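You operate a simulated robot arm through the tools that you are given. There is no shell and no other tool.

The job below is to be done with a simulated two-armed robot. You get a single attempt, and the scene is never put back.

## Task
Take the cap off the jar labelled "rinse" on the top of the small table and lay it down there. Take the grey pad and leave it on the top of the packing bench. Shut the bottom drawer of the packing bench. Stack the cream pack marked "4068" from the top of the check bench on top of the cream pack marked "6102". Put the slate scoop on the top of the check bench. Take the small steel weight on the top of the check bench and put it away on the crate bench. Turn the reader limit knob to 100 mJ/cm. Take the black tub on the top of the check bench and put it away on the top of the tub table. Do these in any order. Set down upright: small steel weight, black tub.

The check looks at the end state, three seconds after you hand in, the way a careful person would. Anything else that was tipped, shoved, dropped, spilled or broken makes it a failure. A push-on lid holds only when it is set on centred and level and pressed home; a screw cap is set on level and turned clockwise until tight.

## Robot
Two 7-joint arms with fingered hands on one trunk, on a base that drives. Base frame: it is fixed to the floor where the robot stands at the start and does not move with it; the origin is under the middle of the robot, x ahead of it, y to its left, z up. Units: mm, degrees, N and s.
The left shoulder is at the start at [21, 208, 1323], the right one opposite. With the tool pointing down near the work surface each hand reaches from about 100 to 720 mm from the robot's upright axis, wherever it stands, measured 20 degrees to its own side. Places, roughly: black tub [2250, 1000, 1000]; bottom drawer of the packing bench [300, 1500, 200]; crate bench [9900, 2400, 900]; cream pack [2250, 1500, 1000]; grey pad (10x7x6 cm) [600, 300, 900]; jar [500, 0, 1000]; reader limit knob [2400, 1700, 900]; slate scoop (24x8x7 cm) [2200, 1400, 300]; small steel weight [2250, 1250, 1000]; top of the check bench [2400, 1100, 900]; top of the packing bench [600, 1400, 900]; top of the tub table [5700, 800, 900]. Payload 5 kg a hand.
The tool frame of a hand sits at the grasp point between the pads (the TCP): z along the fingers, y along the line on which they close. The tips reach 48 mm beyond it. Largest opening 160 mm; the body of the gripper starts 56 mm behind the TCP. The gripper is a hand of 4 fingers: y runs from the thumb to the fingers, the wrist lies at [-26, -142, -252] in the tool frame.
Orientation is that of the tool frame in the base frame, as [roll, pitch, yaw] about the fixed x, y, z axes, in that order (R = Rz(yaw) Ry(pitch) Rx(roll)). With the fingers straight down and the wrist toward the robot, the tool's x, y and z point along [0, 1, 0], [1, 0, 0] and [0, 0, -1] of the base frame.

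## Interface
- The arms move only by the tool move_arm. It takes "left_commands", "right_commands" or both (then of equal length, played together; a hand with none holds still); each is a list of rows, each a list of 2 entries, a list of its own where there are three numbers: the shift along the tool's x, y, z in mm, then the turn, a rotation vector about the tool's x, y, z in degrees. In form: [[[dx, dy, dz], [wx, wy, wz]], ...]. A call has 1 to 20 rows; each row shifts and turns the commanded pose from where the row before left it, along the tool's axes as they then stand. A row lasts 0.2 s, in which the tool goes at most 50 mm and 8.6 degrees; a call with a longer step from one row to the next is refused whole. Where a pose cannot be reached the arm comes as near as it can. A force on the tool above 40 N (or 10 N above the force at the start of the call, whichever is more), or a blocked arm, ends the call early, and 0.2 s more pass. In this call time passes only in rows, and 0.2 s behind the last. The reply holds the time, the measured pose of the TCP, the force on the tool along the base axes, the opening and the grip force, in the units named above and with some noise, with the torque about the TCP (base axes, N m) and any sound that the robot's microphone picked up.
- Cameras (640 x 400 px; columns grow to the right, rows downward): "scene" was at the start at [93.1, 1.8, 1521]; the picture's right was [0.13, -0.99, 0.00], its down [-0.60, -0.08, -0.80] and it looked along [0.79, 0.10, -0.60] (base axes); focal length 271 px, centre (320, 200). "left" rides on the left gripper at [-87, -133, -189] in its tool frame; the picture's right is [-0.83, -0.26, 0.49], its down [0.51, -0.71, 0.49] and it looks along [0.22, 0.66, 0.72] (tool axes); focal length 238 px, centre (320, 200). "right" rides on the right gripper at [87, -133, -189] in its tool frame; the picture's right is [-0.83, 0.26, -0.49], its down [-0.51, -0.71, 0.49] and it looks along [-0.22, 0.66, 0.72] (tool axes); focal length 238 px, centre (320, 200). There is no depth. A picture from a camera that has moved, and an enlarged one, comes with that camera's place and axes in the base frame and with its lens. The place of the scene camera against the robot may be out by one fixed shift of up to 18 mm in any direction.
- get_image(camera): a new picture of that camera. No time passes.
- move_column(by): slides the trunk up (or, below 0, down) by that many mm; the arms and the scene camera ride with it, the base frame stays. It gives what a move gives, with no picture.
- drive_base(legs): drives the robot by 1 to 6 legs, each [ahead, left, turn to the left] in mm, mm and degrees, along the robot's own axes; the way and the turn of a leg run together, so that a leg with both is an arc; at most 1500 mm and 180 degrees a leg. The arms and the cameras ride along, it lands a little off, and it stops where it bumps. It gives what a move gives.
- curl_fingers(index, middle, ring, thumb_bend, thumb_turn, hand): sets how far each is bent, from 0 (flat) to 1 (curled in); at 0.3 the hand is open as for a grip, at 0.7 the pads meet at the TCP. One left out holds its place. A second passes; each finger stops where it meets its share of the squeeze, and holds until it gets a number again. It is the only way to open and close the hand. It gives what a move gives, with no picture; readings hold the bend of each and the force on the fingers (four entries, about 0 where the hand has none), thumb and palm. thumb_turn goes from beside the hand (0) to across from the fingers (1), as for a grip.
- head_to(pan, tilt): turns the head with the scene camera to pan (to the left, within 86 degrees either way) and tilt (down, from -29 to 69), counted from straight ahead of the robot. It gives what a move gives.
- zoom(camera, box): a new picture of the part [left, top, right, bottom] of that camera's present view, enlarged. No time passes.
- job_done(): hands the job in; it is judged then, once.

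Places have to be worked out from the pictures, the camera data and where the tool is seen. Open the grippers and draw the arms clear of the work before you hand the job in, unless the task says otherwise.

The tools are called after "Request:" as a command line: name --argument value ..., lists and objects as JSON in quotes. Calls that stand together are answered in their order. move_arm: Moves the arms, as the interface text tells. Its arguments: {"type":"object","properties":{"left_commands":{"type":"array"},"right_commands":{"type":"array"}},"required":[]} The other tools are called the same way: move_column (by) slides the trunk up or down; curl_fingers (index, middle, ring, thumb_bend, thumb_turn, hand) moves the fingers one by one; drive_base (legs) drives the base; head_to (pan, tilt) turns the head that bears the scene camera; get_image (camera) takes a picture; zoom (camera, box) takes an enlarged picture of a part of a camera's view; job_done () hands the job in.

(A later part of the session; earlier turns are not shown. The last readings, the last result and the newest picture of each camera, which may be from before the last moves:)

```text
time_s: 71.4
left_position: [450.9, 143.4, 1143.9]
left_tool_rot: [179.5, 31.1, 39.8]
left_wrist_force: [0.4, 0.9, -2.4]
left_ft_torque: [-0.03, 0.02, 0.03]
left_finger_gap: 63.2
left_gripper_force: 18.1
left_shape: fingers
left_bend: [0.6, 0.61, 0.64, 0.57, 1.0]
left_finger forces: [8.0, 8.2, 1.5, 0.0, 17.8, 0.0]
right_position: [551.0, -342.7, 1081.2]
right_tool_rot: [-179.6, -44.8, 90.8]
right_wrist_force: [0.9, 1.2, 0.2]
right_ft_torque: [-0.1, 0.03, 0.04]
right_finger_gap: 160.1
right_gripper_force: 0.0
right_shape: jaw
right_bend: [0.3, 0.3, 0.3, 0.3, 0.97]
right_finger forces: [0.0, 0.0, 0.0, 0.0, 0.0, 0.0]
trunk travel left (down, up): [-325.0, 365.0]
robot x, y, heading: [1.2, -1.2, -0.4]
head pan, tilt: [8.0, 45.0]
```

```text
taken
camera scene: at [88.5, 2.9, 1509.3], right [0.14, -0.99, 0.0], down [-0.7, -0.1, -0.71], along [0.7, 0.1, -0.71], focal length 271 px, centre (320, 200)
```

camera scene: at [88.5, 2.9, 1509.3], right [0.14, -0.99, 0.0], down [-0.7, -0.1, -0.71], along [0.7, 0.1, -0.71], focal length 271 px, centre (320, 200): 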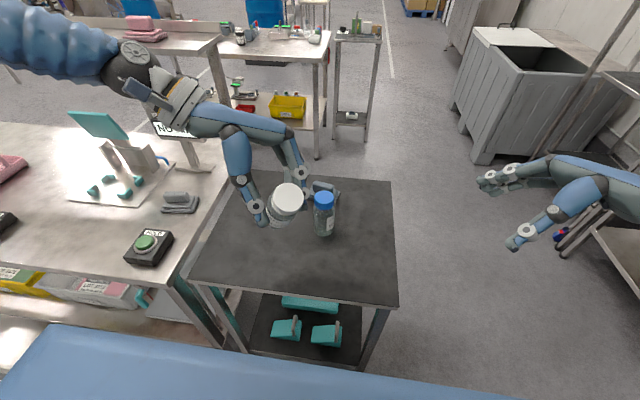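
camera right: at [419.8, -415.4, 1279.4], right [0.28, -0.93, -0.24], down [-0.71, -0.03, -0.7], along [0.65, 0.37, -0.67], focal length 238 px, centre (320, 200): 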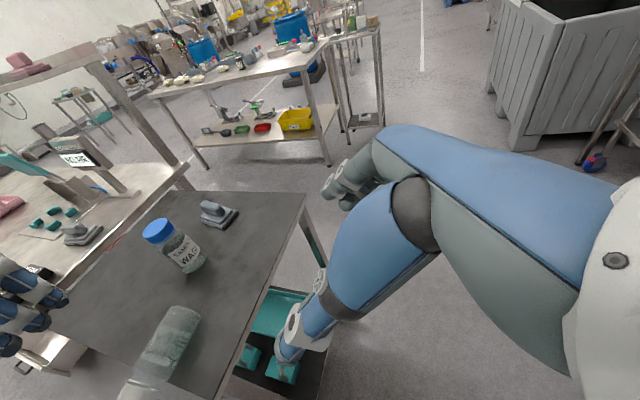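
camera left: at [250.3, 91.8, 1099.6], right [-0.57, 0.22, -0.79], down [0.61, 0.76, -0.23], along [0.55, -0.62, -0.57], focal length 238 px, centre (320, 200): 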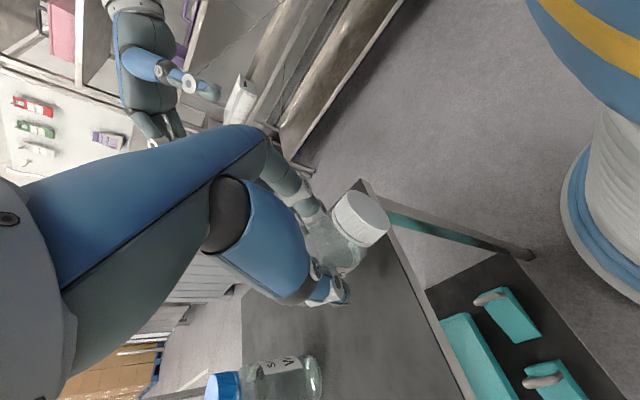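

The cap rises as planned. I continue tilting in steps.

Request:
move_arm --left_commands '[[[0, 0, 0], [0, -8, 0]], [[0, 0, 0], [0, -8, 0]]]'

Request:
move_arm --left_commands '[[[0, 0, 0], [0, -8, 0]]]'

Request:
move_arm --left_commands '[[[0, 0, 0], [0, -8, 0]]]'

Request:
get_image --camera "scene"

Request:
get_image --camera "right"

Request:
get_image --camera "left"

```text
time_s: 72.0
left_position: [450.5, 143.0, 1144.8]
left_tool_rot: [179.2, 47.1, 39.5]
left_wrist_force: [1.1, -0.1, -2.2]
left_ft_torque: [0.07, -0.09, -0.03]
left_finger_gap: 62.9
left_gripper_force: 17.8
left_shape: fingers
left_bend: [0.6, 0.61, 0.64, 0.57, 1.0]
left_finger forces: [7.9, 8.2, 1.7, 0.0, 18.2, 0.0]
right_position: [549.6, -343.2, 1080.3]
right_tool_rot: [-179.6, -44.8, 90.8]
right_wrist_force: [0.0, -0.2, 0.0]
right_ft_torque: [-0.06, 0.0, -0.01]
right_finger_gap: 160.0
right_gripper_force: 0.1
right_shape: jaw
right_bend: [0.3, 0.3, 0.3, 0.3, 0.97]
right_finger forces: [0.0, 0.0, 0.0, 0.1, 0.1, 0.1]
trunk travel left (down, up): [-325.0, 365.0]
robot x, y, heading: [0.3, 0.5, -0.4]
head pan, tilt: [8.0, 45.0]
```

```text
time_s: 72.4
left_position: [452.6, 144.7, 1143.6]
left_tool_rot: [179.0, 55.2, 39.2]
left_wrist_force: [0.9, 0.6, -3.1]
left_ft_torque: [-0.03, -0.03, 0.02]
left_finger_gap: 63.1
left_gripper_force: 18.2
left_shape: fingers
left_bend: [0.6, 0.61, 0.64, 0.57, 1.0]
left_finger forces: [7.9, 8.4, 1.8, 0.1, 18.1, 0.0]
right_position: [552.1, -341.5, 1081.3]
right_tool_rot: [-179.7, -44.7, 90.8]
right_wrist_force: [0.8, 1.7, 1.5]
right_ft_torque: [-0.08, 0.09, 0.05]
right_finger_gap: 159.9
right_gripper_force: 0.0
right_shape: jaw
right_bend: [0.3, 0.3, 0.3, 0.3, 0.97]
right_finger forces: [0.0, 0.0, 0.1, 0.0, 0.0, 0.0]
trunk travel left (down, up): [-325.0, 365.0]
robot x, y, heading: [-1.9, -2.2, -0.0]
head pan, tilt: [8.0, 45.0]
```

```text
time_s: 72.8
left_position: [452.7, 144.5, 1143.9]
left_tool_rot: [178.9, 63.1, 39.2]
left_wrist_force: [0.6, 0.5, -2.4]
left_ft_torque: [0.02, -0.02, -0.03]
left_finger_gap: 63.0
left_gripper_force: 18.2
left_shape: fingers
left_bend: [0.6, 0.61, 0.64, 0.57, 1.0]
left_finger forces: [7.8, 8.4, 1.6, 0.1, 18.3, 0.0]
right_position: [551.6, -343.1, 1080.3]
right_tool_rot: [-179.5, -44.7, 90.7]
right_wrist_force: [1.6, 0.4, -0.2]
right_ft_torque: [-0.08, 0.09, 0.07]
right_finger_gap: 160.0
right_gripper_force: 0.1
right_shape: jaw
right_bend: [0.3, 0.3, 0.3, 0.3, 0.97]
right_finger forces: [0.0, 0.1, 0.1, 0.1, 0.0, 0.0]
trunk travel left (down, up): [-325.0, 365.0]
robot x, y, heading: [4.1, -1.0, -0.1]
head pan, tilt: [8.0, 45.0]
```

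```text
taken
camera scene: at [89.8, 3.3, 1509.2], right [0.14, -0.99, 0.0], down [-0.7, -0.1, -0.71], along [0.7, 0.1, -0.71], focal length 271 px, centre (320, 200)
```

scene: 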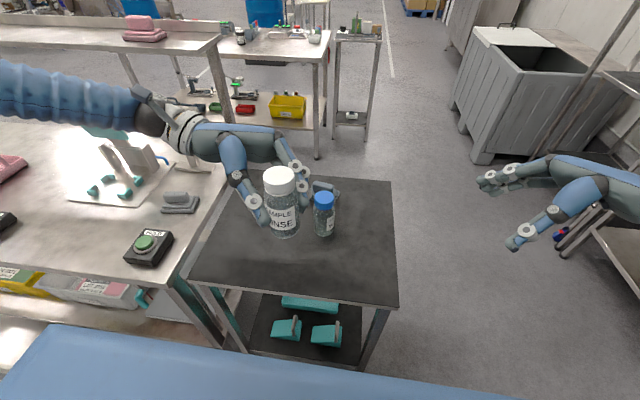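

```text
taken
camera right: at [422.4, -416.0, 1278.2], right [0.28, -0.93, -0.24], down [-0.71, -0.03, -0.7], along [0.65, 0.37, -0.67], focal length 238 px, centre (320, 200)
```

right: 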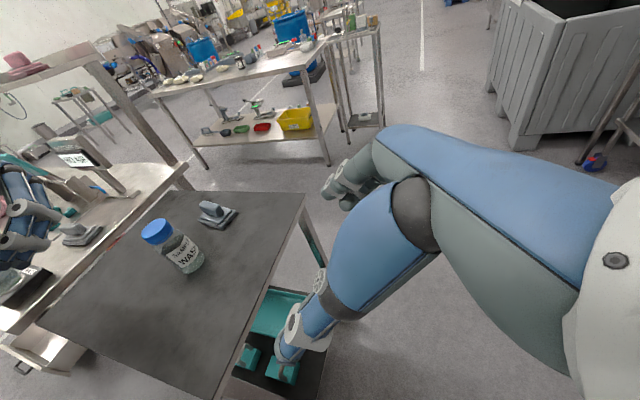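

```text
taken
camera left: at [465.3, 330.6, 1306.0], right [-0.79, -0.32, 0.52], down [-0.61, 0.4, -0.68], along [0.01, -0.86, -0.52], focal length 238 px, centre (320, 200)
```

left: 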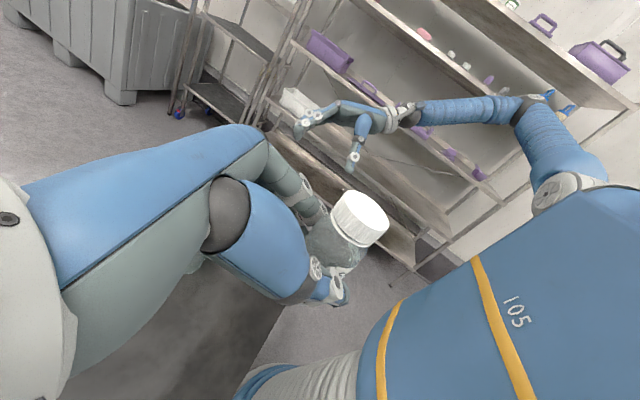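

The jar is upright in the left hand, label readable. I set it over a free spot near [465, 150] and lower it toward the table.

Request:
move_arm --left_commands '[[[19.2, 3.5, -37.7], [0, -1.5, 0]], [[33.5, 0, 17], [0, 0, 0]], [[33.5, 0, 17], [0, 0, 0]], [[33.5, 0, 17], [0, 0, 0]], [[33.5, 0, 17], [0, 0, 0]]]'

Request:
get_image --camera "scene"

Request:
get_image --camera "left"

Request:
zoom --camera "scene" --box '[200, 150, 360, 270]'

```text
time_s: 74.0
left_position: [483.0, 160.8, 994.9]
left_tool_rot: [178.8, 64.4, 39.1]
left_wrist_force: [1.4, -0.6, -1.0]
left_ft_torque: [0.13, -0.12, -0.1]
left_finger_gap: 63.2
left_gripper_force: 17.6
left_shape: fingers
left_bend: [0.6, 0.61, 0.64, 0.57, 1.0]
left_finger forces: [7.9, 8.4, 1.9, 0.0, 18.3, 0.1]
right_position: [552.1, -342.6, 1081.3]
right_tool_rot: [-179.7, -44.8, 90.8]
right_wrist_force: [1.3, -0.7, -0.1]
right_ft_torque: [-0.06, 0.07, 0.01]
right_finger_gap: 160.1
right_gripper_force: 0.1
right_shape: jaw
right_bend: [0.3, 0.3, 0.3, 0.3, 0.97]
right_finger forces: [0.0, 0.0, 0.0, 0.0, 0.1, 0.1]
trunk travel left (down, up): [-325.0, 365.0]
robot x, y, heading: [-2.7, -3.0, -0.2]
head pan, tilt: [8.0, 45.0]
```

```text
taken
camera scene: at [88.4, 1.9, 1509.3], right [0.14, -0.99, 0.0], down [-0.7, -0.1, -0.71], along [0.7, 0.1, -0.71], focal length 271 px, centre (320, 200)
```

scene: 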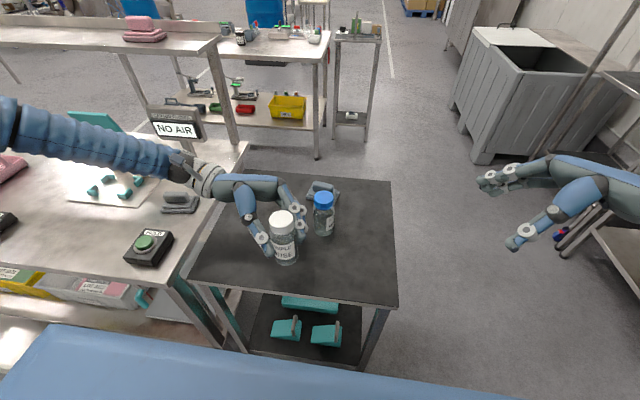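

```text
taken
camera left: at [498.1, 349.7, 1153.3], right [-0.78, -0.31, 0.54], down [-0.62, 0.39, -0.67], along [0.0, -0.86, -0.5], focal length 238 px, centre (320, 200)
```

left: 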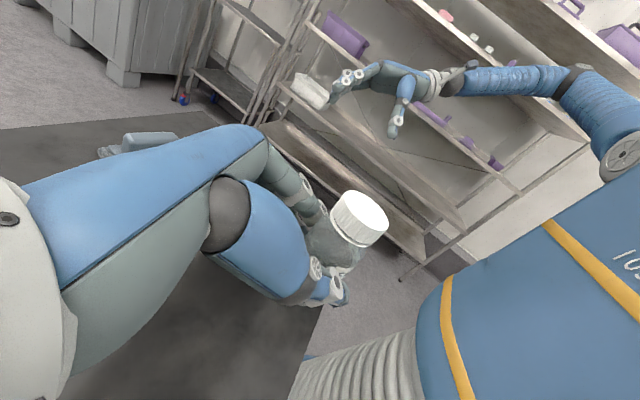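

```text
3.33 times, centred on (280, 210) of scene
camera zoom: at [88.4, 1.9, 1509.3], right [0.14, -0.99, 0.0], down [-0.7, -0.1, -0.71], along [0.7, 0.1, -0.71], focal length 904 px, centre (453, 167)
```

zoom: 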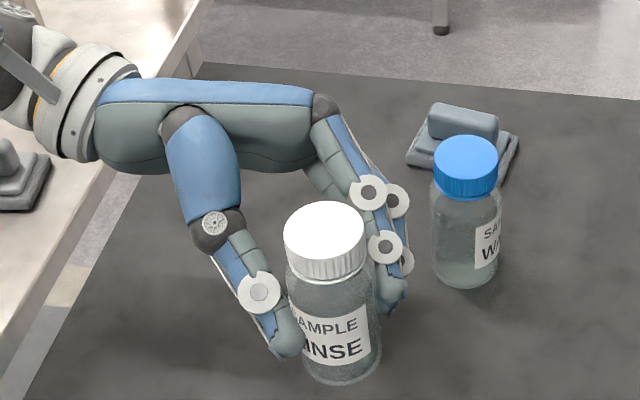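

Upright and clear of the wash jar. I lower the last part gently until the base touches.

Request:
move_arm --left_commands '[[[13.5, 0, 6.5], [0, 0, 0]], [[13.5, 0, 6.5], [0, 0, 0]], [[13.5, 0, 6.5], [0, 0, 0]], [[2.7, 0, 1.3], [0, 0, 0]], [[2.7, 0, 1.3], [0, 0, 0]], [[2.7, 0, 1.3], [0, 0, 0]], [[2.7, 0, 1.3], [0, 0, 0]], [[2.7, 0, 1.3], [0, 0, 0]], [[2.7, 0, 1.3], [0, 0, 0]], [[2.7, 0, 1.3], [0, 0, 0]]]'

Request:
zoom --camera "scene" --box '[200, 150, 360, 270]'

```text
time_s: 76.2
left_position: [483.6, 162.4, 931.2]
left_tool_rot: [178.7, 64.6, 38.8]
left_wrist_force: [-0.7, -0.3, 12.1]
left_ft_torque: [-0.28, 0.1, 0.0]
left_finger_gap: 62.7
left_gripper_force: 18.3
left_shape: fingers
left_bend: [0.6, 0.61, 0.64, 0.57, 1.0]
left_finger forces: [7.7, 8.2, 2.2, 0.1, 17.8, 0.1]
right_position: [550.8, -344.3, 1081.7]
right_tool_rot: [-179.7, -44.8, 90.9]
right_wrist_force: [-0.1, -0.1, 0.4]
right_ft_torque: [0.01, 0.01, 0.02]
right_finger_gap: 160.0
right_gripper_force: 0.0
right_shape: jaw
right_bend: [0.3, 0.3, 0.3, 0.3, 0.97]
right_finger forces: [0.1, 0.0, 0.1, 0.1, 0.1, 0.0]
trunk travel left (down, up): [-325.0, 365.0]
robot x, y, heading: [-0.5, 3.3, -0.1]
head pan, tilt: [8.0, 45.0]
```

```text
3.33 times, centred on (280, 210) of scene
camera zoom: at [86.9, 1.3, 1509.7], right [0.14, -0.99, 0.0], down [-0.7, -0.1, -0.71], along [0.7, 0.1, -0.71], focal length 904 px, centre (453, 167)
```

zoom: 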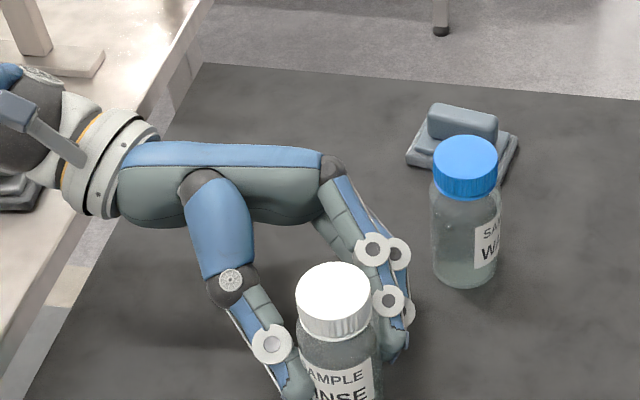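

The base is on the table (12 N). I check the whole scene around the left forearm before bringing the right hand over the cap.

Request:
get_image --camera "scene"

Request:
get_image --camera "left"

```text
taken
camera scene: at [86.9, 1.3, 1509.7], right [0.14, -0.99, 0.0], down [-0.7, -0.1, -0.71], along [0.7, 0.1, -0.71], focal length 271 px, centre (320, 200)
```

scene: 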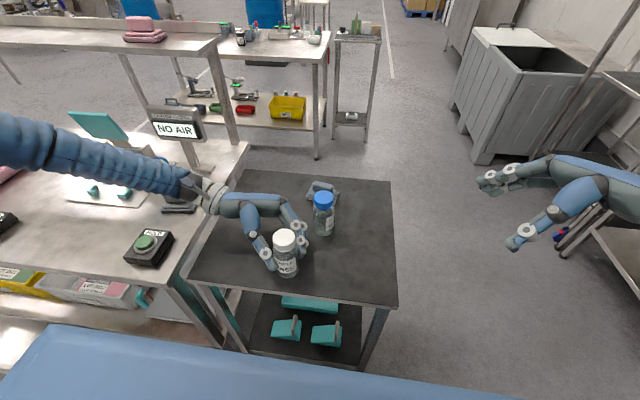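

```text
taken
camera left: at [499.1, 350.7, 1088.8], right [-0.78, -0.31, 0.54], down [-0.62, 0.39, -0.68], along [0.0, -0.87, -0.5], focal length 238 px, centre (320, 200)
```

left: 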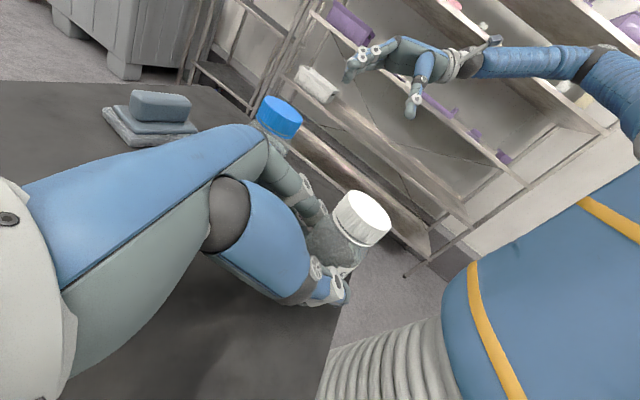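

The jar stands held by the left hand. Now the right hand: first back to pointing straight down where it is.

Request:
move_arm --right_commands '[[[0, 0, 0], [0, -7.5, 0]], [[0, 0, 0], [0, -7.5, 0]], [[0, 0, 0], [0, -7.5, 0]], [[0, 0, 0], [0, -7.5, 0]], [[0, 0, 0], [0, -7.5, 0]], [[0, 0, 0], [0, -7.3, 0]]]'

```text
time_s: 77.6
left_position: [482.8, 163.0, 930.8]
left_tool_rot: [178.5, 64.5, 38.6]
left_wrist_force: [0.1, -3.4, 23.4]
left_ft_torque: [-0.88, 0.11, 0.03]
left_finger_gap: 62.4
left_gripper_force: 21.8
left_shape: fingers
left_bend: [0.6, 0.61, 0.64, 0.57, 1.0]
left_finger forces: [8.9, 9.8, 6.2, 0.0, 18.1, 0.0]
right_position: [549.5, -343.5, 1081.1]
right_tool_rot: [-179.7, 0.0, 91.0]
right_wrist_force: [0.0, 0.8, 0.4]
right_ft_torque: [-0.12, 0.0, -0.05]
right_finger_gap: 160.0
right_gripper_force: 0.0
right_shape: jaw
right_bend: [0.3, 0.3, 0.3, 0.3, 0.97]
right_finger forces: [0.1, 0.1, 0.0, 0.0, 0.0, 0.1]
trunk travel left (down, up): [-325.0, 365.0]
robot x, y, heading: [0.8, -1.8, 0.1]
head pan, tilt: [8.0, 45.0]
```

I ease the left hand's downward push slightly and carry the right hand, raised, toward the space above the cap.

Request:
move_arm --left_commands '[[[-2.2, 0, -1], [0, 0, 0]], [[0, 0, 0], [0, 0, 0]], [[0, 0, 0], [0, 0, 0]], [[0, 0, 0], [0, 0, 0]], [[0, 0, 0], [0, 0, 0]], [[0, 0, 0], [0, 0, 0]], [[0, 0, 0], [0, 0, 0]], [[0, 0, 0], [0, 0, 0]], [[0, 0, 0], [0, 0, 0]], [[0, 0, 0], [0, 0, 0]]]' --right_commands '[[[0, 0, -45], [0, 0, 0]], [[0, 0, -25], [0, 0, 0]], [[44.5, -7.7, 0], [0, 0, 0]], [[44.5, -7.7, 0], [0, 0, 0]], [[44.5, -7.7, 0], [0, 0, 0]], [[44.5, -7.7, 0], [0, 0, 0]], [[44.5, -7.7, 0], [0, 0, 0]], [[44.5, -7.7, 0], [0, 0, 0]], [[44.5, -7.7, 0], [0, 0, 0]], [[44.5, -7.7, 0], [0, 0, 0]]]'

Request:
get_image --camera "scene"

Request:
get_image --camera "right"

```text
time_s: 79.8
left_position: [482.8, 163.0, 930.8]
left_tool_rot: [178.9, 64.7, 39.1]
left_wrist_force: [-0.6, 0.8, 3.8]
left_ft_torque: [-0.01, 0.1, -0.1]
left_finger_gap: 62.1
left_gripper_force: 17.8
left_shape: fingers
left_bend: [0.6, 0.61, 0.64, 0.57, 1.0]
left_finger forces: [8.1, 7.7, 1.6, 0.1, 19.4, 0.0]
right_position: [481.6, 11.4, 1152.3]
right_tool_rot: [-179.6, 0.0, 91.1]
right_wrist_force: [0.3, 0.7, -0.2]
right_ft_torque: [0.0, 0.0, 0.03]
right_finger_gap: 160.0
right_gripper_force: 0.1
right_shape: jaw
right_bend: [0.3, 0.3, 0.3, 0.3, 0.97]
right_finger forces: [0.0, 0.0, 0.0, 0.1, 0.0, 0.0]
trunk travel left (down, up): [-325.0, 365.0]
robot x, y, heading: [2.3, -1.2, -0.4]
head pan, tilt: [8.0, 45.0]
```

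```text
taken
camera scene: at [88.3, 1.7, 1509.4], right [0.14, -0.99, 0.0], down [-0.7, -0.1, -0.71], along [0.7, 0.1, -0.71], focal length 271 px, centre (320, 200)
```

scene: 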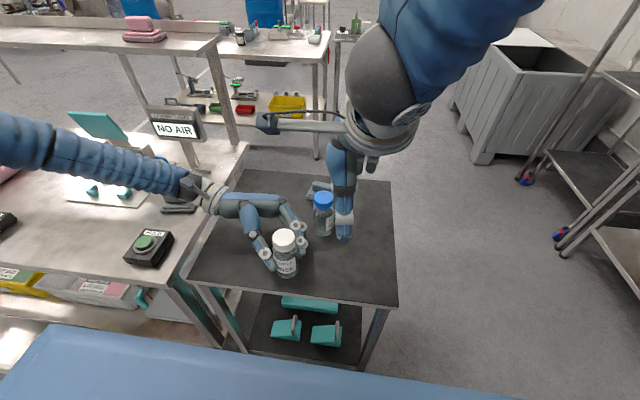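

```text
taken
camera right: at [348.5, 95.7, 1343.8], right [0.28, -0.83, 0.49], down [-0.7, -0.52, -0.49], along [0.66, -0.21, -0.73], focal length 238 px, centre (320, 200)
```

right: 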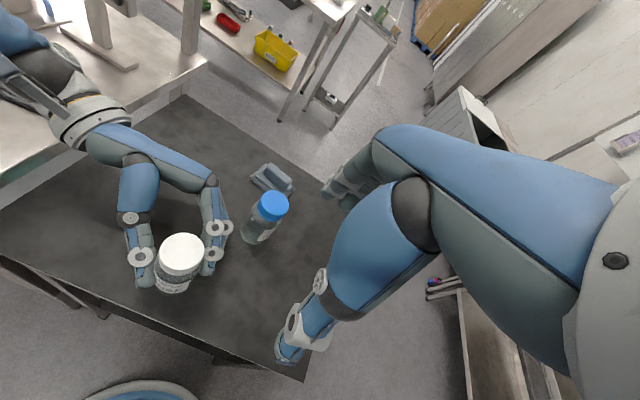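

The right camera puts the cap centre at [453, 145]. I move over it and preshape the right hand to a narrower opening.

Request:
move_arm --right_commands '[[[44.7, -8.8, 0], [0, 0, 0]], [[44.7, -8.8, 0], [0, 0, 0]], [[44.7, -8.8, 0], [0, 0, 0]]]'

Request:
curl_fingers --hand "right" --index 0.5 --middle 0.5 --ring 0.5 --thumb_bend 0.48 --thumb_turn 1.0

Request:
get_image --camera "scene"

Request:
get_image --camera "right"

Request:
get_image --camera "left"

```text
time_s: 80.6
left_position: [482.3, 162.2, 931.6]
left_tool_rot: [179.0, 64.6, 39.1]
left_wrist_force: [-1.0, -0.8, 2.9]
left_ft_torque: [-0.15, 0.05, -0.01]
left_finger_gap: 62.3
left_gripper_force: 18.8
left_shape: fingers
left_bend: [0.6, 0.61, 0.64, 0.57, 1.0]
left_finger forces: [8.3, 8.6, 1.7, 0.0, 19.0, 0.0]
right_position: [453.0, 144.2, 1153.3]
right_tool_rot: [-179.7, 0.1, 91.0]
right_wrist_force: [0.1, 1.0, 0.3]
right_ft_torque: [-0.1, 0.04, 0.01]
right_finger_gap: 160.4
right_gripper_force: 0.1
right_shape: jaw
right_bend: [0.3, 0.3, 0.3, 0.3, 0.97]
right_finger forces: [0.0, 0.0, 0.1, 0.1, 0.0, 0.0]
trunk travel left (down, up): [-325.0, 365.0]
robot x, y, heading: [1.0, -0.3, -0.2]
head pan, tilt: [8.0, 45.0]
```

```text
time_s: 81.6
left_position: [481.9, 162.4, 930.1]
left_tool_rot: [178.7, 64.6, 38.9]
left_wrist_force: [0.5, 0.4, 2.1]
left_ft_torque: [0.0, -0.04, -0.03]
left_finger_gap: 62.6
left_gripper_force: 19.1
left_shape: fingers
left_bend: [0.6, 0.61, 0.64, 0.57, 1.0]
left_finger forces: [8.2, 8.6, 2.1, 0.0, 18.9, 0.1]
right_position: [452.2, 141.4, 1153.9]
right_tool_rot: [-179.8, 0.0, 91.1]
right_wrist_force: [0.5, 0.2, -0.1]
right_ft_torque: [0.02, -0.01, 0.02]
right_finger_gap: 95.4
right_gripper_force: 0.1
right_shape: fingers
right_bend: [0.5, 0.5, 0.5, 0.48, 1.0]
right_finger forces: [0.0, 0.0, 0.0, 0.0, 0.0, 0.1]
trunk travel left (down, up): [-325.0, 365.0]
robot x, y, heading: [0.5, 0.3, -0.2]
head pan, tilt: [8.0, 45.0]
```

```text
taken
camera scene: at [87.4, 1.6, 1509.4], right [0.14, -0.99, 0.0], down [-0.7, -0.1, -0.71], along [0.7, 0.1, -0.71], focal length 271 px, centre (320, 200)
```

scene: 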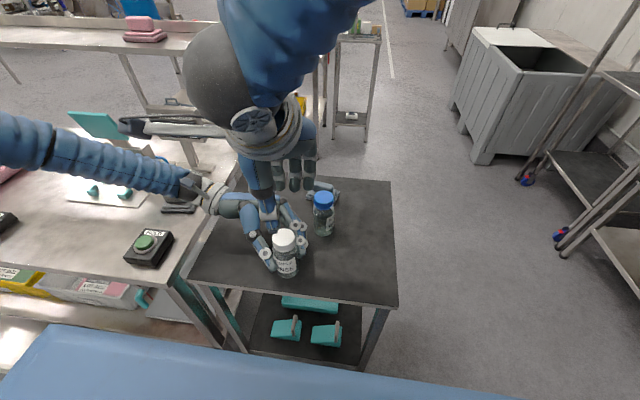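

```text
taken
camera right: at [318.8, 226.0, 1345.0], right [0.28, -0.83, 0.49], down [-0.7, -0.52, -0.49], along [0.66, -0.21, -0.73], focal length 238 px, centre (320, 200)
```

right: 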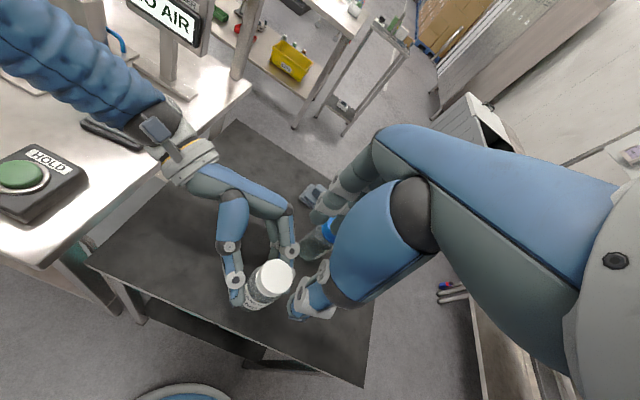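

```text
taken
camera left: at [498.6, 351.1, 1089.4], right [-0.78, -0.31, 0.54], down [-0.63, 0.39, -0.67], along [0.0, -0.86, -0.5], focal length 238 px, centre (320, 200)
```

left: 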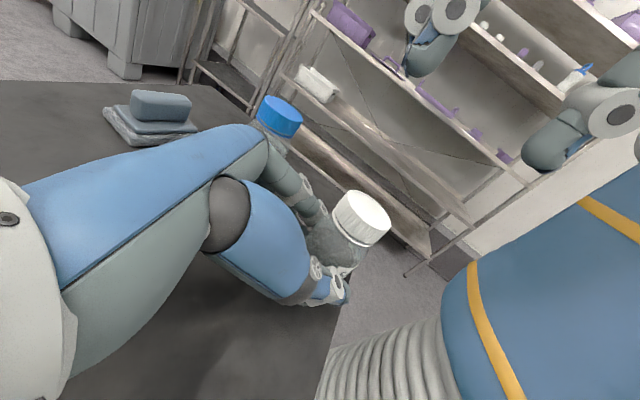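

The cap is within 7 mm of the right TCP axis. I descend to just above it and check the alignment.

Request:
move_arm --right_commands '[[[5, 1, 30], [0, 0, 0]], [[0, 0, 35], [0, 0, 0]], [[0, 0, 27], [0, 0, 0]]]'

Request:
get_image --camera "right"

Request:
zoom --camera "scene" --box '[200, 150, 360, 290]'

Request:
get_image --camera "left"

```text
time_s: 82.4
left_position: [484.0, 162.8, 929.7]
left_tool_rot: [178.8, 64.6, 38.9]
left_wrist_force: [0.2, -0.5, 3.0]
left_ft_torque: [-0.08, 0.07, -0.08]
left_finger_gap: 62.6
left_gripper_force: 19.2
left_shape: fingers
left_bend: [0.6, 0.61, 0.64, 0.57, 1.0]
left_finger forces: [8.3, 8.4, 1.5, 0.0, 18.9, 0.1]
right_position: [455.4, 151.6, 1059.5]
right_tool_rot: [-179.9, 0.0, 91.0]
right_wrist_force: [0.5, 0.6, 0.6]
right_ft_torque: [-0.04, 0.07, 0.0]
right_finger_gap: 95.2
right_gripper_force: 0.1
right_shape: fingers
right_bend: [0.5, 0.5, 0.5, 0.48, 1.0]
right_finger forces: [0.1, 0.0, 0.1, 0.0, 0.0, 0.1]
trunk travel left (down, up): [-325.0, 365.0]
robot x, y, heading: [0.8, -1.1, -0.1]
head pan, tilt: [8.0, 45.0]
```

```text
taken
camera right: at [321.4, 236.1, 1250.3], right [0.28, -0.83, 0.48], down [-0.7, -0.52, -0.49], along [0.66, -0.21, -0.73], focal length 238 px, centre (320, 200)
```

right: 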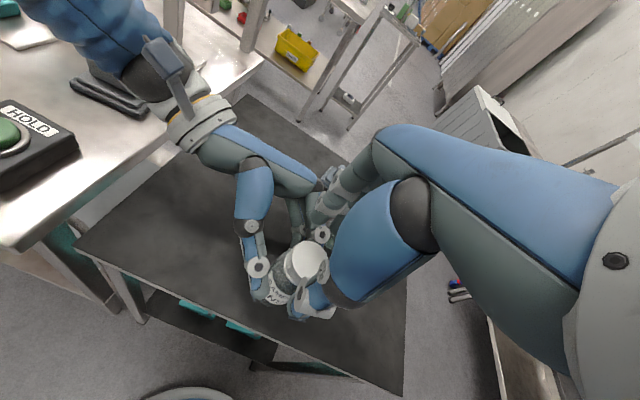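

```text
2.86 times, centred on (280, 220) of scene
camera zoom: at [88.2, 2.4, 1509.4], right [0.14, -0.99, 0.0], down [-0.7, -0.1, -0.71], along [0.7, 0.1, -0.71], focal length 774 px, centre (434, 143)
```

zoom: 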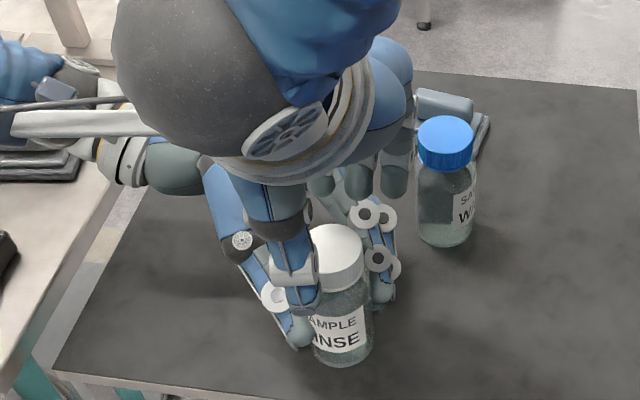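

```text
taken
camera left: at [499.2, 351.5, 1089.2], right [-0.78, -0.31, 0.54], down [-0.63, 0.39, -0.67], along [0.0, -0.86, -0.5], focal length 238 px, centre (320, 200)
```

left: 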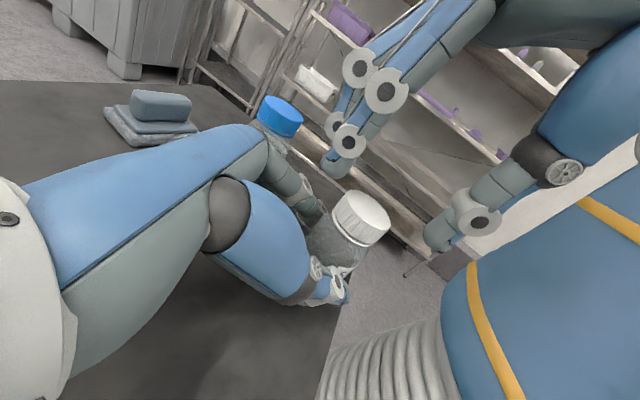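

Combining both hand cameras, the cap is at about [455, 150] with its top near z 993, right under the TCP. I lower until the fingertips flank the cap.

Request:
move_arm --right_commands '[[[0, 0, 12], [0, 0, 0]], [[0, 0, 12], [0, 0, 0]], [[0, 0, 8], [0, 0, 0]], [[0, 0, 5], [0, 0, 0]]]'

Request:
get_image --camera "right"

Request:
get_image --camera "left"

```text
time_s: 83.4
left_position: [482.7, 162.7, 930.2]
left_tool_rot: [179.0, 64.5, 39.2]
left_wrist_force: [-0.4, 0.2, 2.0]
left_ft_torque: [-0.04, 0.0, -0.02]
left_finger_gap: 62.6
left_gripper_force: 19.3
left_shape: fingers
left_bend: [0.6, 0.61, 0.64, 0.57, 1.0]
left_finger forces: [8.4, 8.6, 1.9, 0.0, 19.1, 0.1]
right_position: [454.9, 149.5, 1022.3]
right_tool_rot: [-179.7, 0.0, 91.1]
right_wrist_force: [-0.8, 0.2, 0.4]
right_ft_torque: [0.03, 0.01, 0.01]
right_finger_gap: 95.4
right_gripper_force: 0.0
right_shape: fingers
right_bend: [0.5, 0.5, 0.5, 0.48, 1.0]
right_finger forces: [0.0, 0.0, 0.0, 0.0, 0.1, 0.1]
trunk travel left (down, up): [-325.0, 365.0]
robot x, y, heading: [1.1, 0.5, -0.1]
head pan, tilt: [8.0, 45.0]
```

```text
taken
camera right: at [321.4, 234.2, 1212.9], right [0.28, -0.83, 0.49], down [-0.7, -0.52, -0.49], along [0.66, -0.21, -0.73], focal length 238 px, centre (320, 200)
```

right: 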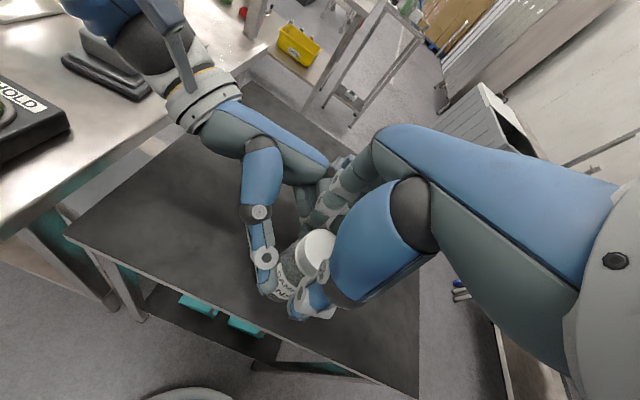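

```text
taken
camera left: at [498.6, 351.2, 1089.4], right [-0.78, -0.31, 0.54], down [-0.63, 0.39, -0.67], along [0.0, -0.86, -0.5], focal length 238 px, centre (320, 200)
```

left: 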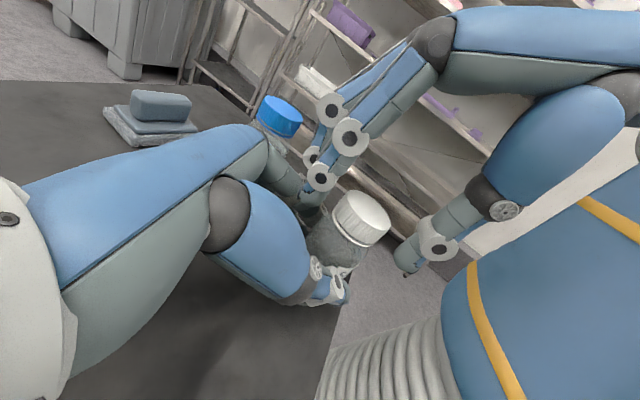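

Fingers and thumb are on both sides of the cap. I close the right hand on it.

Request:
curl_fingers --hand "right" --index 0.7 --middle 0.7 --ring 0.7 --thumb_bend 0.68

Request:
get_image --camera "right"

Request:
get_image --camera "left"

```text
time_s: 84.4
left_position: [482.4, 162.8, 931.8]
left_tool_rot: [179.1, 64.5, 39.1]
left_wrist_force: [-5.7, -0.7, 1.6]
left_ft_torque: [-0.1, -0.09, -0.12]
left_finger_gap: 62.6
left_gripper_force: 18.6
left_shape: fingers
left_bend: [0.6, 0.61, 0.64, 0.57, 1.0]
left_finger forces: [7.5, 7.5, 2.7, 0.0, 19.6, 0.1]
right_position: [454.3, 150.5, 1021.6]
right_tool_rot: [-179.8, 0.0, 91.0]
right_wrist_force: [4.8, -0.2, -0.4]
right_ft_torque: [-0.03, -0.23, 0.01]
right_finger_gap: 53.1
right_gripper_force: 17.3
right_shape: fingers
right_bend: [0.61, 0.62, 0.7, 0.6, 1.0]
right_finger forces: [9.9, 9.2, 0.0, 0.0, 16.0, 0.1]
trunk travel left (down, up): [-325.0, 365.0]
robot x, y, heading: [-2.7, -3.3, -0.3]
head pan, tilt: [8.0, 45.0]
```

```text
taken
camera right: at [321.6, 234.2, 1213.0], right [0.28, -0.83, 0.49], down [-0.7, -0.52, -0.49], along [0.66, -0.21, -0.73], focal length 238 px, centre (320, 200)
```

right: 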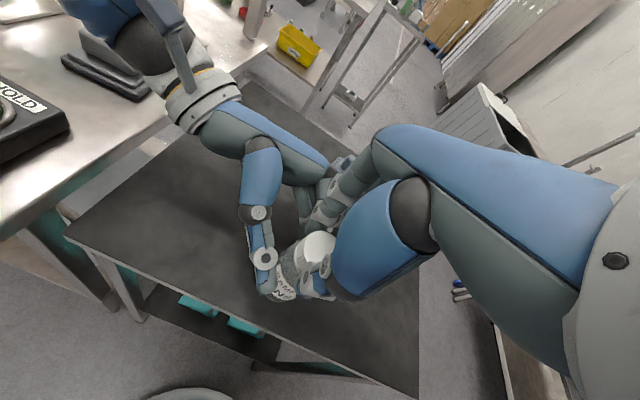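

```text
taken
camera left: at [498.5, 351.2, 1089.2], right [-0.78, -0.31, 0.54], down [-0.63, 0.39, -0.67], along [0.0, -0.86, -0.5], focal length 238 px, centre (320, 200)
```

left: 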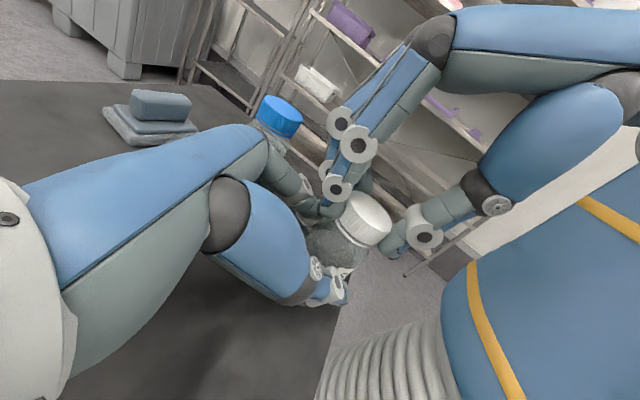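

The cap is gripped by index, middle and thumb but sits ~8 mm off toward the index side. I reopen slightly, centre, and close again so that the twist is about the cap's axis.

Request:
curl_fingers --hand "right" --index 0.52 --middle 0.52 --ring 0.52 --thumb_bend 0.5

Request:
move_arm --right_commands '[[[8, 0, 0], [0, 0, 0]]]'

Request:
curl_fingers --hand "right" --index 0.7 --middle 0.7 --ring 0.7 --thumb_bend 0.68

```text
time_s: 85.4
left_position: [483.1, 163.6, 932.1]
left_tool_rot: [178.8, 64.5, 38.9]
left_wrist_force: [0.2, -0.6, 1.6]
left_ft_torque: [-0.04, -0.04, 0.01]
left_finger_gap: 62.5
left_gripper_force: 18.7
left_shape: fingers
left_bend: [0.6, 0.61, 0.64, 0.57, 1.0]
left_finger forces: [8.4, 8.2, 2.0, 0.0, 18.4, 0.0]
right_position: [455.0, 150.4, 1021.3]
right_tool_rot: [-179.7, 0.0, 91.1]
right_wrist_force: [-0.5, 0.2, 1.1]
right_ft_torque: [-0.01, 0.0, -0.01]
right_finger_gap: 86.8
right_gripper_force: 0.1
right_shape: fingers
right_bend: [0.52, 0.52, 0.52, 0.5, 1.0]
right_finger forces: [0.0, 0.1, 0.0, 0.0, 0.0, 0.1]
trunk travel left (down, up): [-325.0, 365.0]
robot x, y, heading: [2.6, 1.1, -0.2]
head pan, tilt: [8.0, 45.0]
```

```text
time_s: 85.8
left_position: [482.8, 163.9, 930.9]
left_tool_rot: [178.8, 64.4, 39.1]
left_wrist_force: [0.7, -0.4, 1.6]
left_ft_torque: [-0.04, -0.05, 0.05]
left_finger_gap: 62.5
left_gripper_force: 18.8
left_shape: fingers
left_bend: [0.6, 0.61, 0.64, 0.57, 1.0]
left_finger forces: [8.4, 8.3, 2.2, 0.0, 18.2, 0.0]
right_position: [454.4, 159.2, 1022.1]
right_tool_rot: [-179.8, 0.0, 91.2]
right_wrist_force: [0.8, 0.5, -0.3]
right_ft_torque: [-0.05, 0.03, -0.02]
right_finger_gap: 86.4
right_gripper_force: 0.0
right_shape: fingers
right_bend: [0.52, 0.52, 0.52, 0.5, 1.0]
right_finger forces: [0.0, 0.1, 0.0, 0.0, 0.0, 0.1]
trunk travel left (down, up): [-325.0, 365.0]
robot x, y, heading: [-1.1, 2.9, -0.0]
head pan, tilt: [8.0, 45.0]
```

```text
time_s: 86.8
left_position: [482.1, 163.1, 930.9]
left_tool_rot: [179.0, 64.5, 39.1]
left_wrist_force: [-5.5, -1.6, 1.8]
left_ft_torque: [-0.06, -0.12, -0.06]
left_finger_gap: 62.8
left_gripper_force: 19.2
left_shape: fingers
left_bend: [0.6, 0.61, 0.64, 0.57, 1.0]
left_finger forces: [7.7, 7.7, 2.7, 0.1, 19.7, 0.0]
right_position: [455.0, 158.3, 1021.8]
right_tool_rot: [-179.8, 0.0, 91.1]
right_wrist_force: [4.9, 1.3, -1.1]
right_ft_torque: [-0.03, -0.28, 0.04]
right_finger_gap: 46.7
right_gripper_force: 16.6
right_shape: fingers
right_bend: [0.64, 0.61, 0.7, 0.6, 1.0]
right_finger forces: [8.0, 10.3, 0.0, 0.0, 15.0, 0.0]
trunk travel left (down, up): [-325.0, 365.0]
robot x, y, heading: [0.4, -0.7, -0.0]
head pan, tilt: [8.0, 45.0]
```

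Now centred on the middle finger. I let the ring finger close further so that it also bears, then twist counter-clockwise in small turns.

Request:
curl_fingers --hand "right" --ring 0.85

Request:
move_arm --right_commands '[[[0, 0, 0], [0, 0, -4]], [[0, 0, 0], [0, 0, -4]], [[0, 0, 0], [0, 0, -4]]]'

Request:
get_image --camera "left"

```text
time_s: 87.8
left_position: [482.1, 163.0, 930.6]
left_tool_rot: [178.9, 64.6, 38.9]
left_wrist_force: [-7.8, -1.6, 1.3]
left_ft_torque: [-0.05, -0.04, -0.12]
left_finger_gap: 62.5
left_gripper_force: 18.2
left_shape: fingers
left_bend: [0.6, 0.61, 0.64, 0.57, 1.0]
left_finger forces: [7.4, 7.4, 2.5, 0.1, 19.7, 0.0]
right_position: [454.1, 158.4, 1021.0]
right_tool_rot: [-179.9, -0.1, 91.1]
right_wrist_force: [5.5, 1.0, -0.6]
right_ft_torque: [-0.02, -0.35, 0.05]
right_finger_gap: 46.5
right_gripper_force: 16.8
right_shape: fingers
right_bend: [0.64, 0.61, 0.85, 0.6, 1.0]
right_finger forces: [8.3, 10.5, 0.0, 0.0, 14.8, 0.1]
trunk travel left (down, up): [-325.0, 365.0]
robot x, y, heading: [1.9, 2.2, -0.2]
head pan, tilt: [8.0, 45.0]
```

```text
time_s: 88.6
left_position: [483.0, 163.2, 931.4]
left_tool_rot: [178.8, 64.4, 39.0]
left_wrist_force: [-2.4, 0.0, 0.4]
left_ft_torque: [0.05, -0.05, -0.03]
left_finger_gap: 62.8
left_gripper_force: 18.5
left_shape: fingers
left_bend: [0.6, 0.61, 0.64, 0.57, 1.0]
left_finger forces: [7.9, 8.0, 2.2, 0.1, 19.1, 0.0]
right_position: [454.7, 158.5, 1022.1]
right_tool_rot: [-179.7, -0.1, 103.1]
right_wrist_force: [1.5, -0.2, -0.4]
right_ft_torque: [-0.02, -0.05, -0.04]
right_finger_gap: 46.5
right_gripper_force: 16.4
right_shape: fingers
right_bend: [0.64, 0.61, 0.85, 0.61, 1.0]
right_finger forces: [7.3, 9.3, 0.1, 0.0, 16.3, 0.0]
trunk travel left (down, up): [-325.0, 365.0]
robot x, y, heading: [4.2, -1.4, -0.3]
head pan, tilt: [8.0, 45.0]
```

```text
taken
camera left: at [498.9, 351.3, 1089.5], right [-0.78, -0.31, 0.54], down [-0.63, 0.39, -0.67], along [0.0, -0.86, -0.5], focal length 238 px, centre (320, 200)
```

left: 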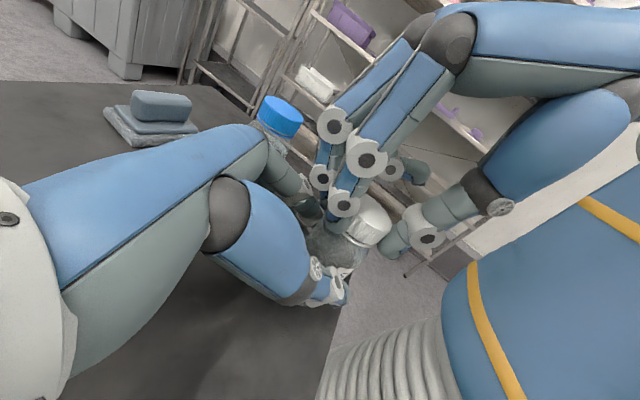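

Twelve degrees turned with little torque. I continue turning counter-clockwise.

Request:
move_arm --right_commands '[[[0, 0, 0], [0, 0, -7]], [[0, 0, 0], [0, 0, -7]], [[0, 0, 0], [0, 0, -7]], [[0, 0, 0], [0, 0, -7]], [[0, 0, 0], [0, 0, -7]]]'

Request:
get_image --camera "left"

Request:
get_image --camera "scene"

```text
time_s: 89.8
left_position: [484.0, 163.4, 932.5]
left_tool_rot: [178.8, 64.4, 39.0]
left_wrist_force: [9.6, 4.3, 1.8]
left_ft_torque: [0.14, -0.09, 0.14]
left_finger_gap: 62.3
left_gripper_force: 18.2
left_shape: fingers
left_bend: [0.6, 0.61, 0.64, 0.57, 1.0]
left_finger forces: [8.3, 9.7, 2.1, 0.0, 17.7, 0.0]
right_position: [453.5, 159.1, 1022.7]
right_tool_rot: [-179.7, -0.3, 138.2]
right_wrist_force: [-8.6, -2.8, 7.7]
right_ft_torque: [-0.34, 0.66, -0.16]
right_finger_gap: 46.7
right_gripper_force: 17.2
right_shape: fingers
right_bend: [0.65, 0.63, 0.85, 0.61, 1.0]
right_finger forces: [7.3, 5.8, 0.1, 0.0, 21.6, 0.1]
trunk travel left (down, up): [-325.0, 365.0]
robot x, y, heading: [0.9, 2.7, 0.2]
head pan, tilt: [8.0, 45.0]
```

```text
taken
camera left: at [499.0, 351.2, 1089.9], right [-0.78, -0.31, 0.54], down [-0.63, 0.39, -0.67], along [0.0, -0.86, -0.5], focal length 238 px, centre (320, 200)
```

left: 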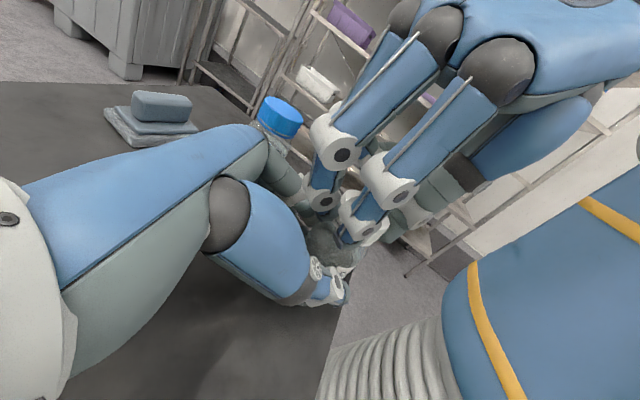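

```text
taken
camera scene: at [87.4, 1.3, 1509.5], right [0.14, -0.99, 0.0], down [-0.7, -0.1, -0.71], along [0.7, 0.1, -0.71], focal length 271 px, centre (320, 200)
```

scene: 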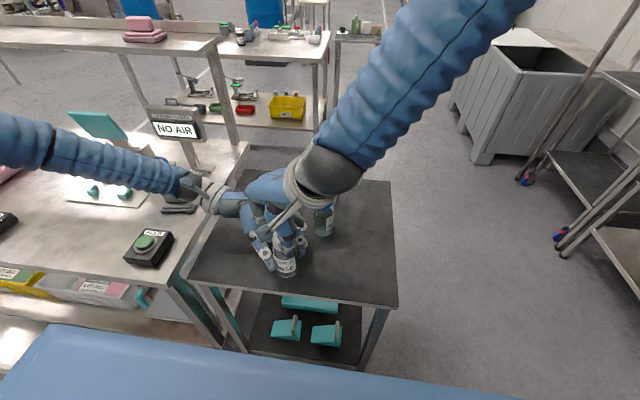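

The hand has turned 47° and now feels a little upward push, as if the cap were rising. I continue turning with a tiny rise and sideways relief.

Request:
move_arm --right_commands '[[[1, -1.9, -1], [0, 0, -7]], [[0, 0, -0.3], [0, 0, -7]], [[0, 0, -0.3], [0, 0, -7]], [[0, 0, -0.3], [0, 0, -7]]]'

Request:
get_image --camera "left"

```text
time_s: 90.8
left_position: [482.7, 164.0, 931.6]
left_tool_rot: [179.0, 64.5, 39.2]
left_wrist_force: [12.5, 7.2, 7.5]
left_ft_torque: [0.07, 0.02, 0.0]
left_finger_gap: 61.8
left_gripper_force: 18.7
left_shape: fingers
left_bend: [0.6, 0.61, 0.64, 0.58, 1.0]
left_finger forces: [7.3, 10.9, 1.3, 0.0, 18.4, 0.0]
right_position: [453.7, 156.2, 1025.1]
right_tool_rot: [-179.9, -0.3, 166.1]
right_wrist_force: [-8.5, -5.9, 0.4]
right_ft_torque: [-0.52, 0.46, -0.16]
right_finger_gap: 46.4
right_gripper_force: 16.3
right_shape: fingers
right_bend: [0.65, 0.63, 0.85, 0.61, 1.0]
right_finger forces: [6.8, 5.2, 0.1, 0.0, 20.4, 0.1]
trunk travel left (down, up): [-325.0, 365.0]
robot x, y, heading: [2.7, 2.4, -0.4]
head pan, tilt: [8.0, 45.0]
```

```text
taken
camera left: at [499.4, 351.2, 1089.7], right [-0.78, -0.31, 0.54], down [-0.63, 0.39, -0.67], along [0.0, -0.86, -0.5], focal length 238 px, centre (320, 200)
```

left: 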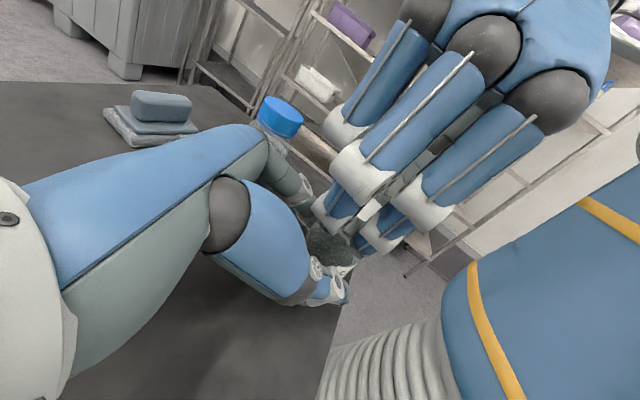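

Seventy-five degrees done. I keep turning, with a slight relief of the sideways force.

Request:
move_arm --right_commands '[[[1.5, -2.4, -0.3], [0, 0, -7]], [[0, 0, -0.3], [0, 0, -7]], [[0, 0, -0.3], [0, 0, -7]], [[0, 0, -0.3], [0, 0, -7]]]'

Request:
get_image --camera "left"

Request:
zoom --camera "scene" --box '[200, 150, 360, 290]'

```text
time_s: 91.8
left_position: [482.7, 163.5, 931.4]
left_tool_rot: [178.9, 64.5, 39.0]
left_wrist_force: [10.7, 11.2, 11.7]
left_ft_torque: [-0.05, -0.01, -0.12]
left_finger_gap: 61.3
left_gripper_force: 19.5
left_shape: fingers
left_bend: [0.61, 0.61, 0.65, 0.57, 1.0]
left_finger forces: [6.5, 11.0, 1.6, 0.1, 20.4, 0.1]
right_position: [450.6, 155.1, 1025.5]
right_tool_rot: [-179.9, -0.4, -165.8]
right_wrist_force: [-4.6, -9.2, -0.7]
right_ft_torque: [-0.64, 0.18, -0.15]
right_finger_gap: 46.1
right_gripper_force: 16.0
right_shape: fingers
right_bend: [0.65, 0.63, 0.85, 0.61, 1.0]
right_finger forces: [6.7, 5.0, 0.1, 0.0, 20.2, 0.0]
trunk travel left (down, up): [-325.0, 365.0]
robot x, y, heading: [0.4, 2.9, 0.0]
head pan, tilt: [8.0, 45.0]
```

```text
taken
camera left: at [499.0, 351.4, 1089.5], right [-0.78, -0.31, 0.54], down [-0.63, 0.39, -0.67], along [0.0, -0.86, -0.5], focal length 238 px, centre (320, 200)
```

left: 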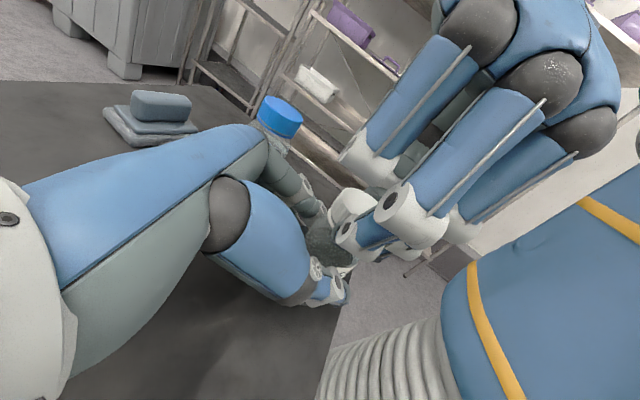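

```text
2.86 times, centred on (280, 220) of scene
camera zoom: at [87.9, 1.9, 1509.5], right [0.14, -0.99, 0.0], down [-0.7, -0.1, -0.71], along [0.7, 0.1, -0.71], focal length 774 px, centre (434, 143)
```

zoom: 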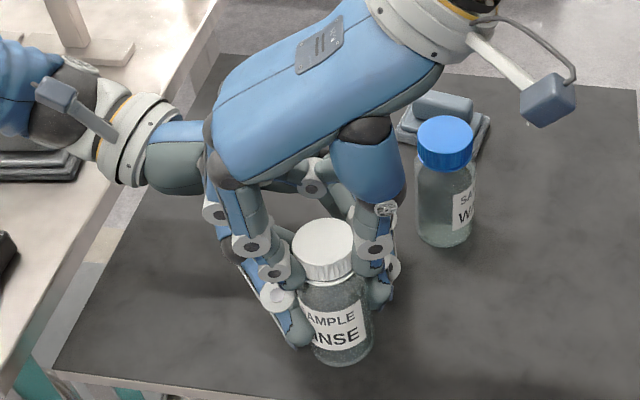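

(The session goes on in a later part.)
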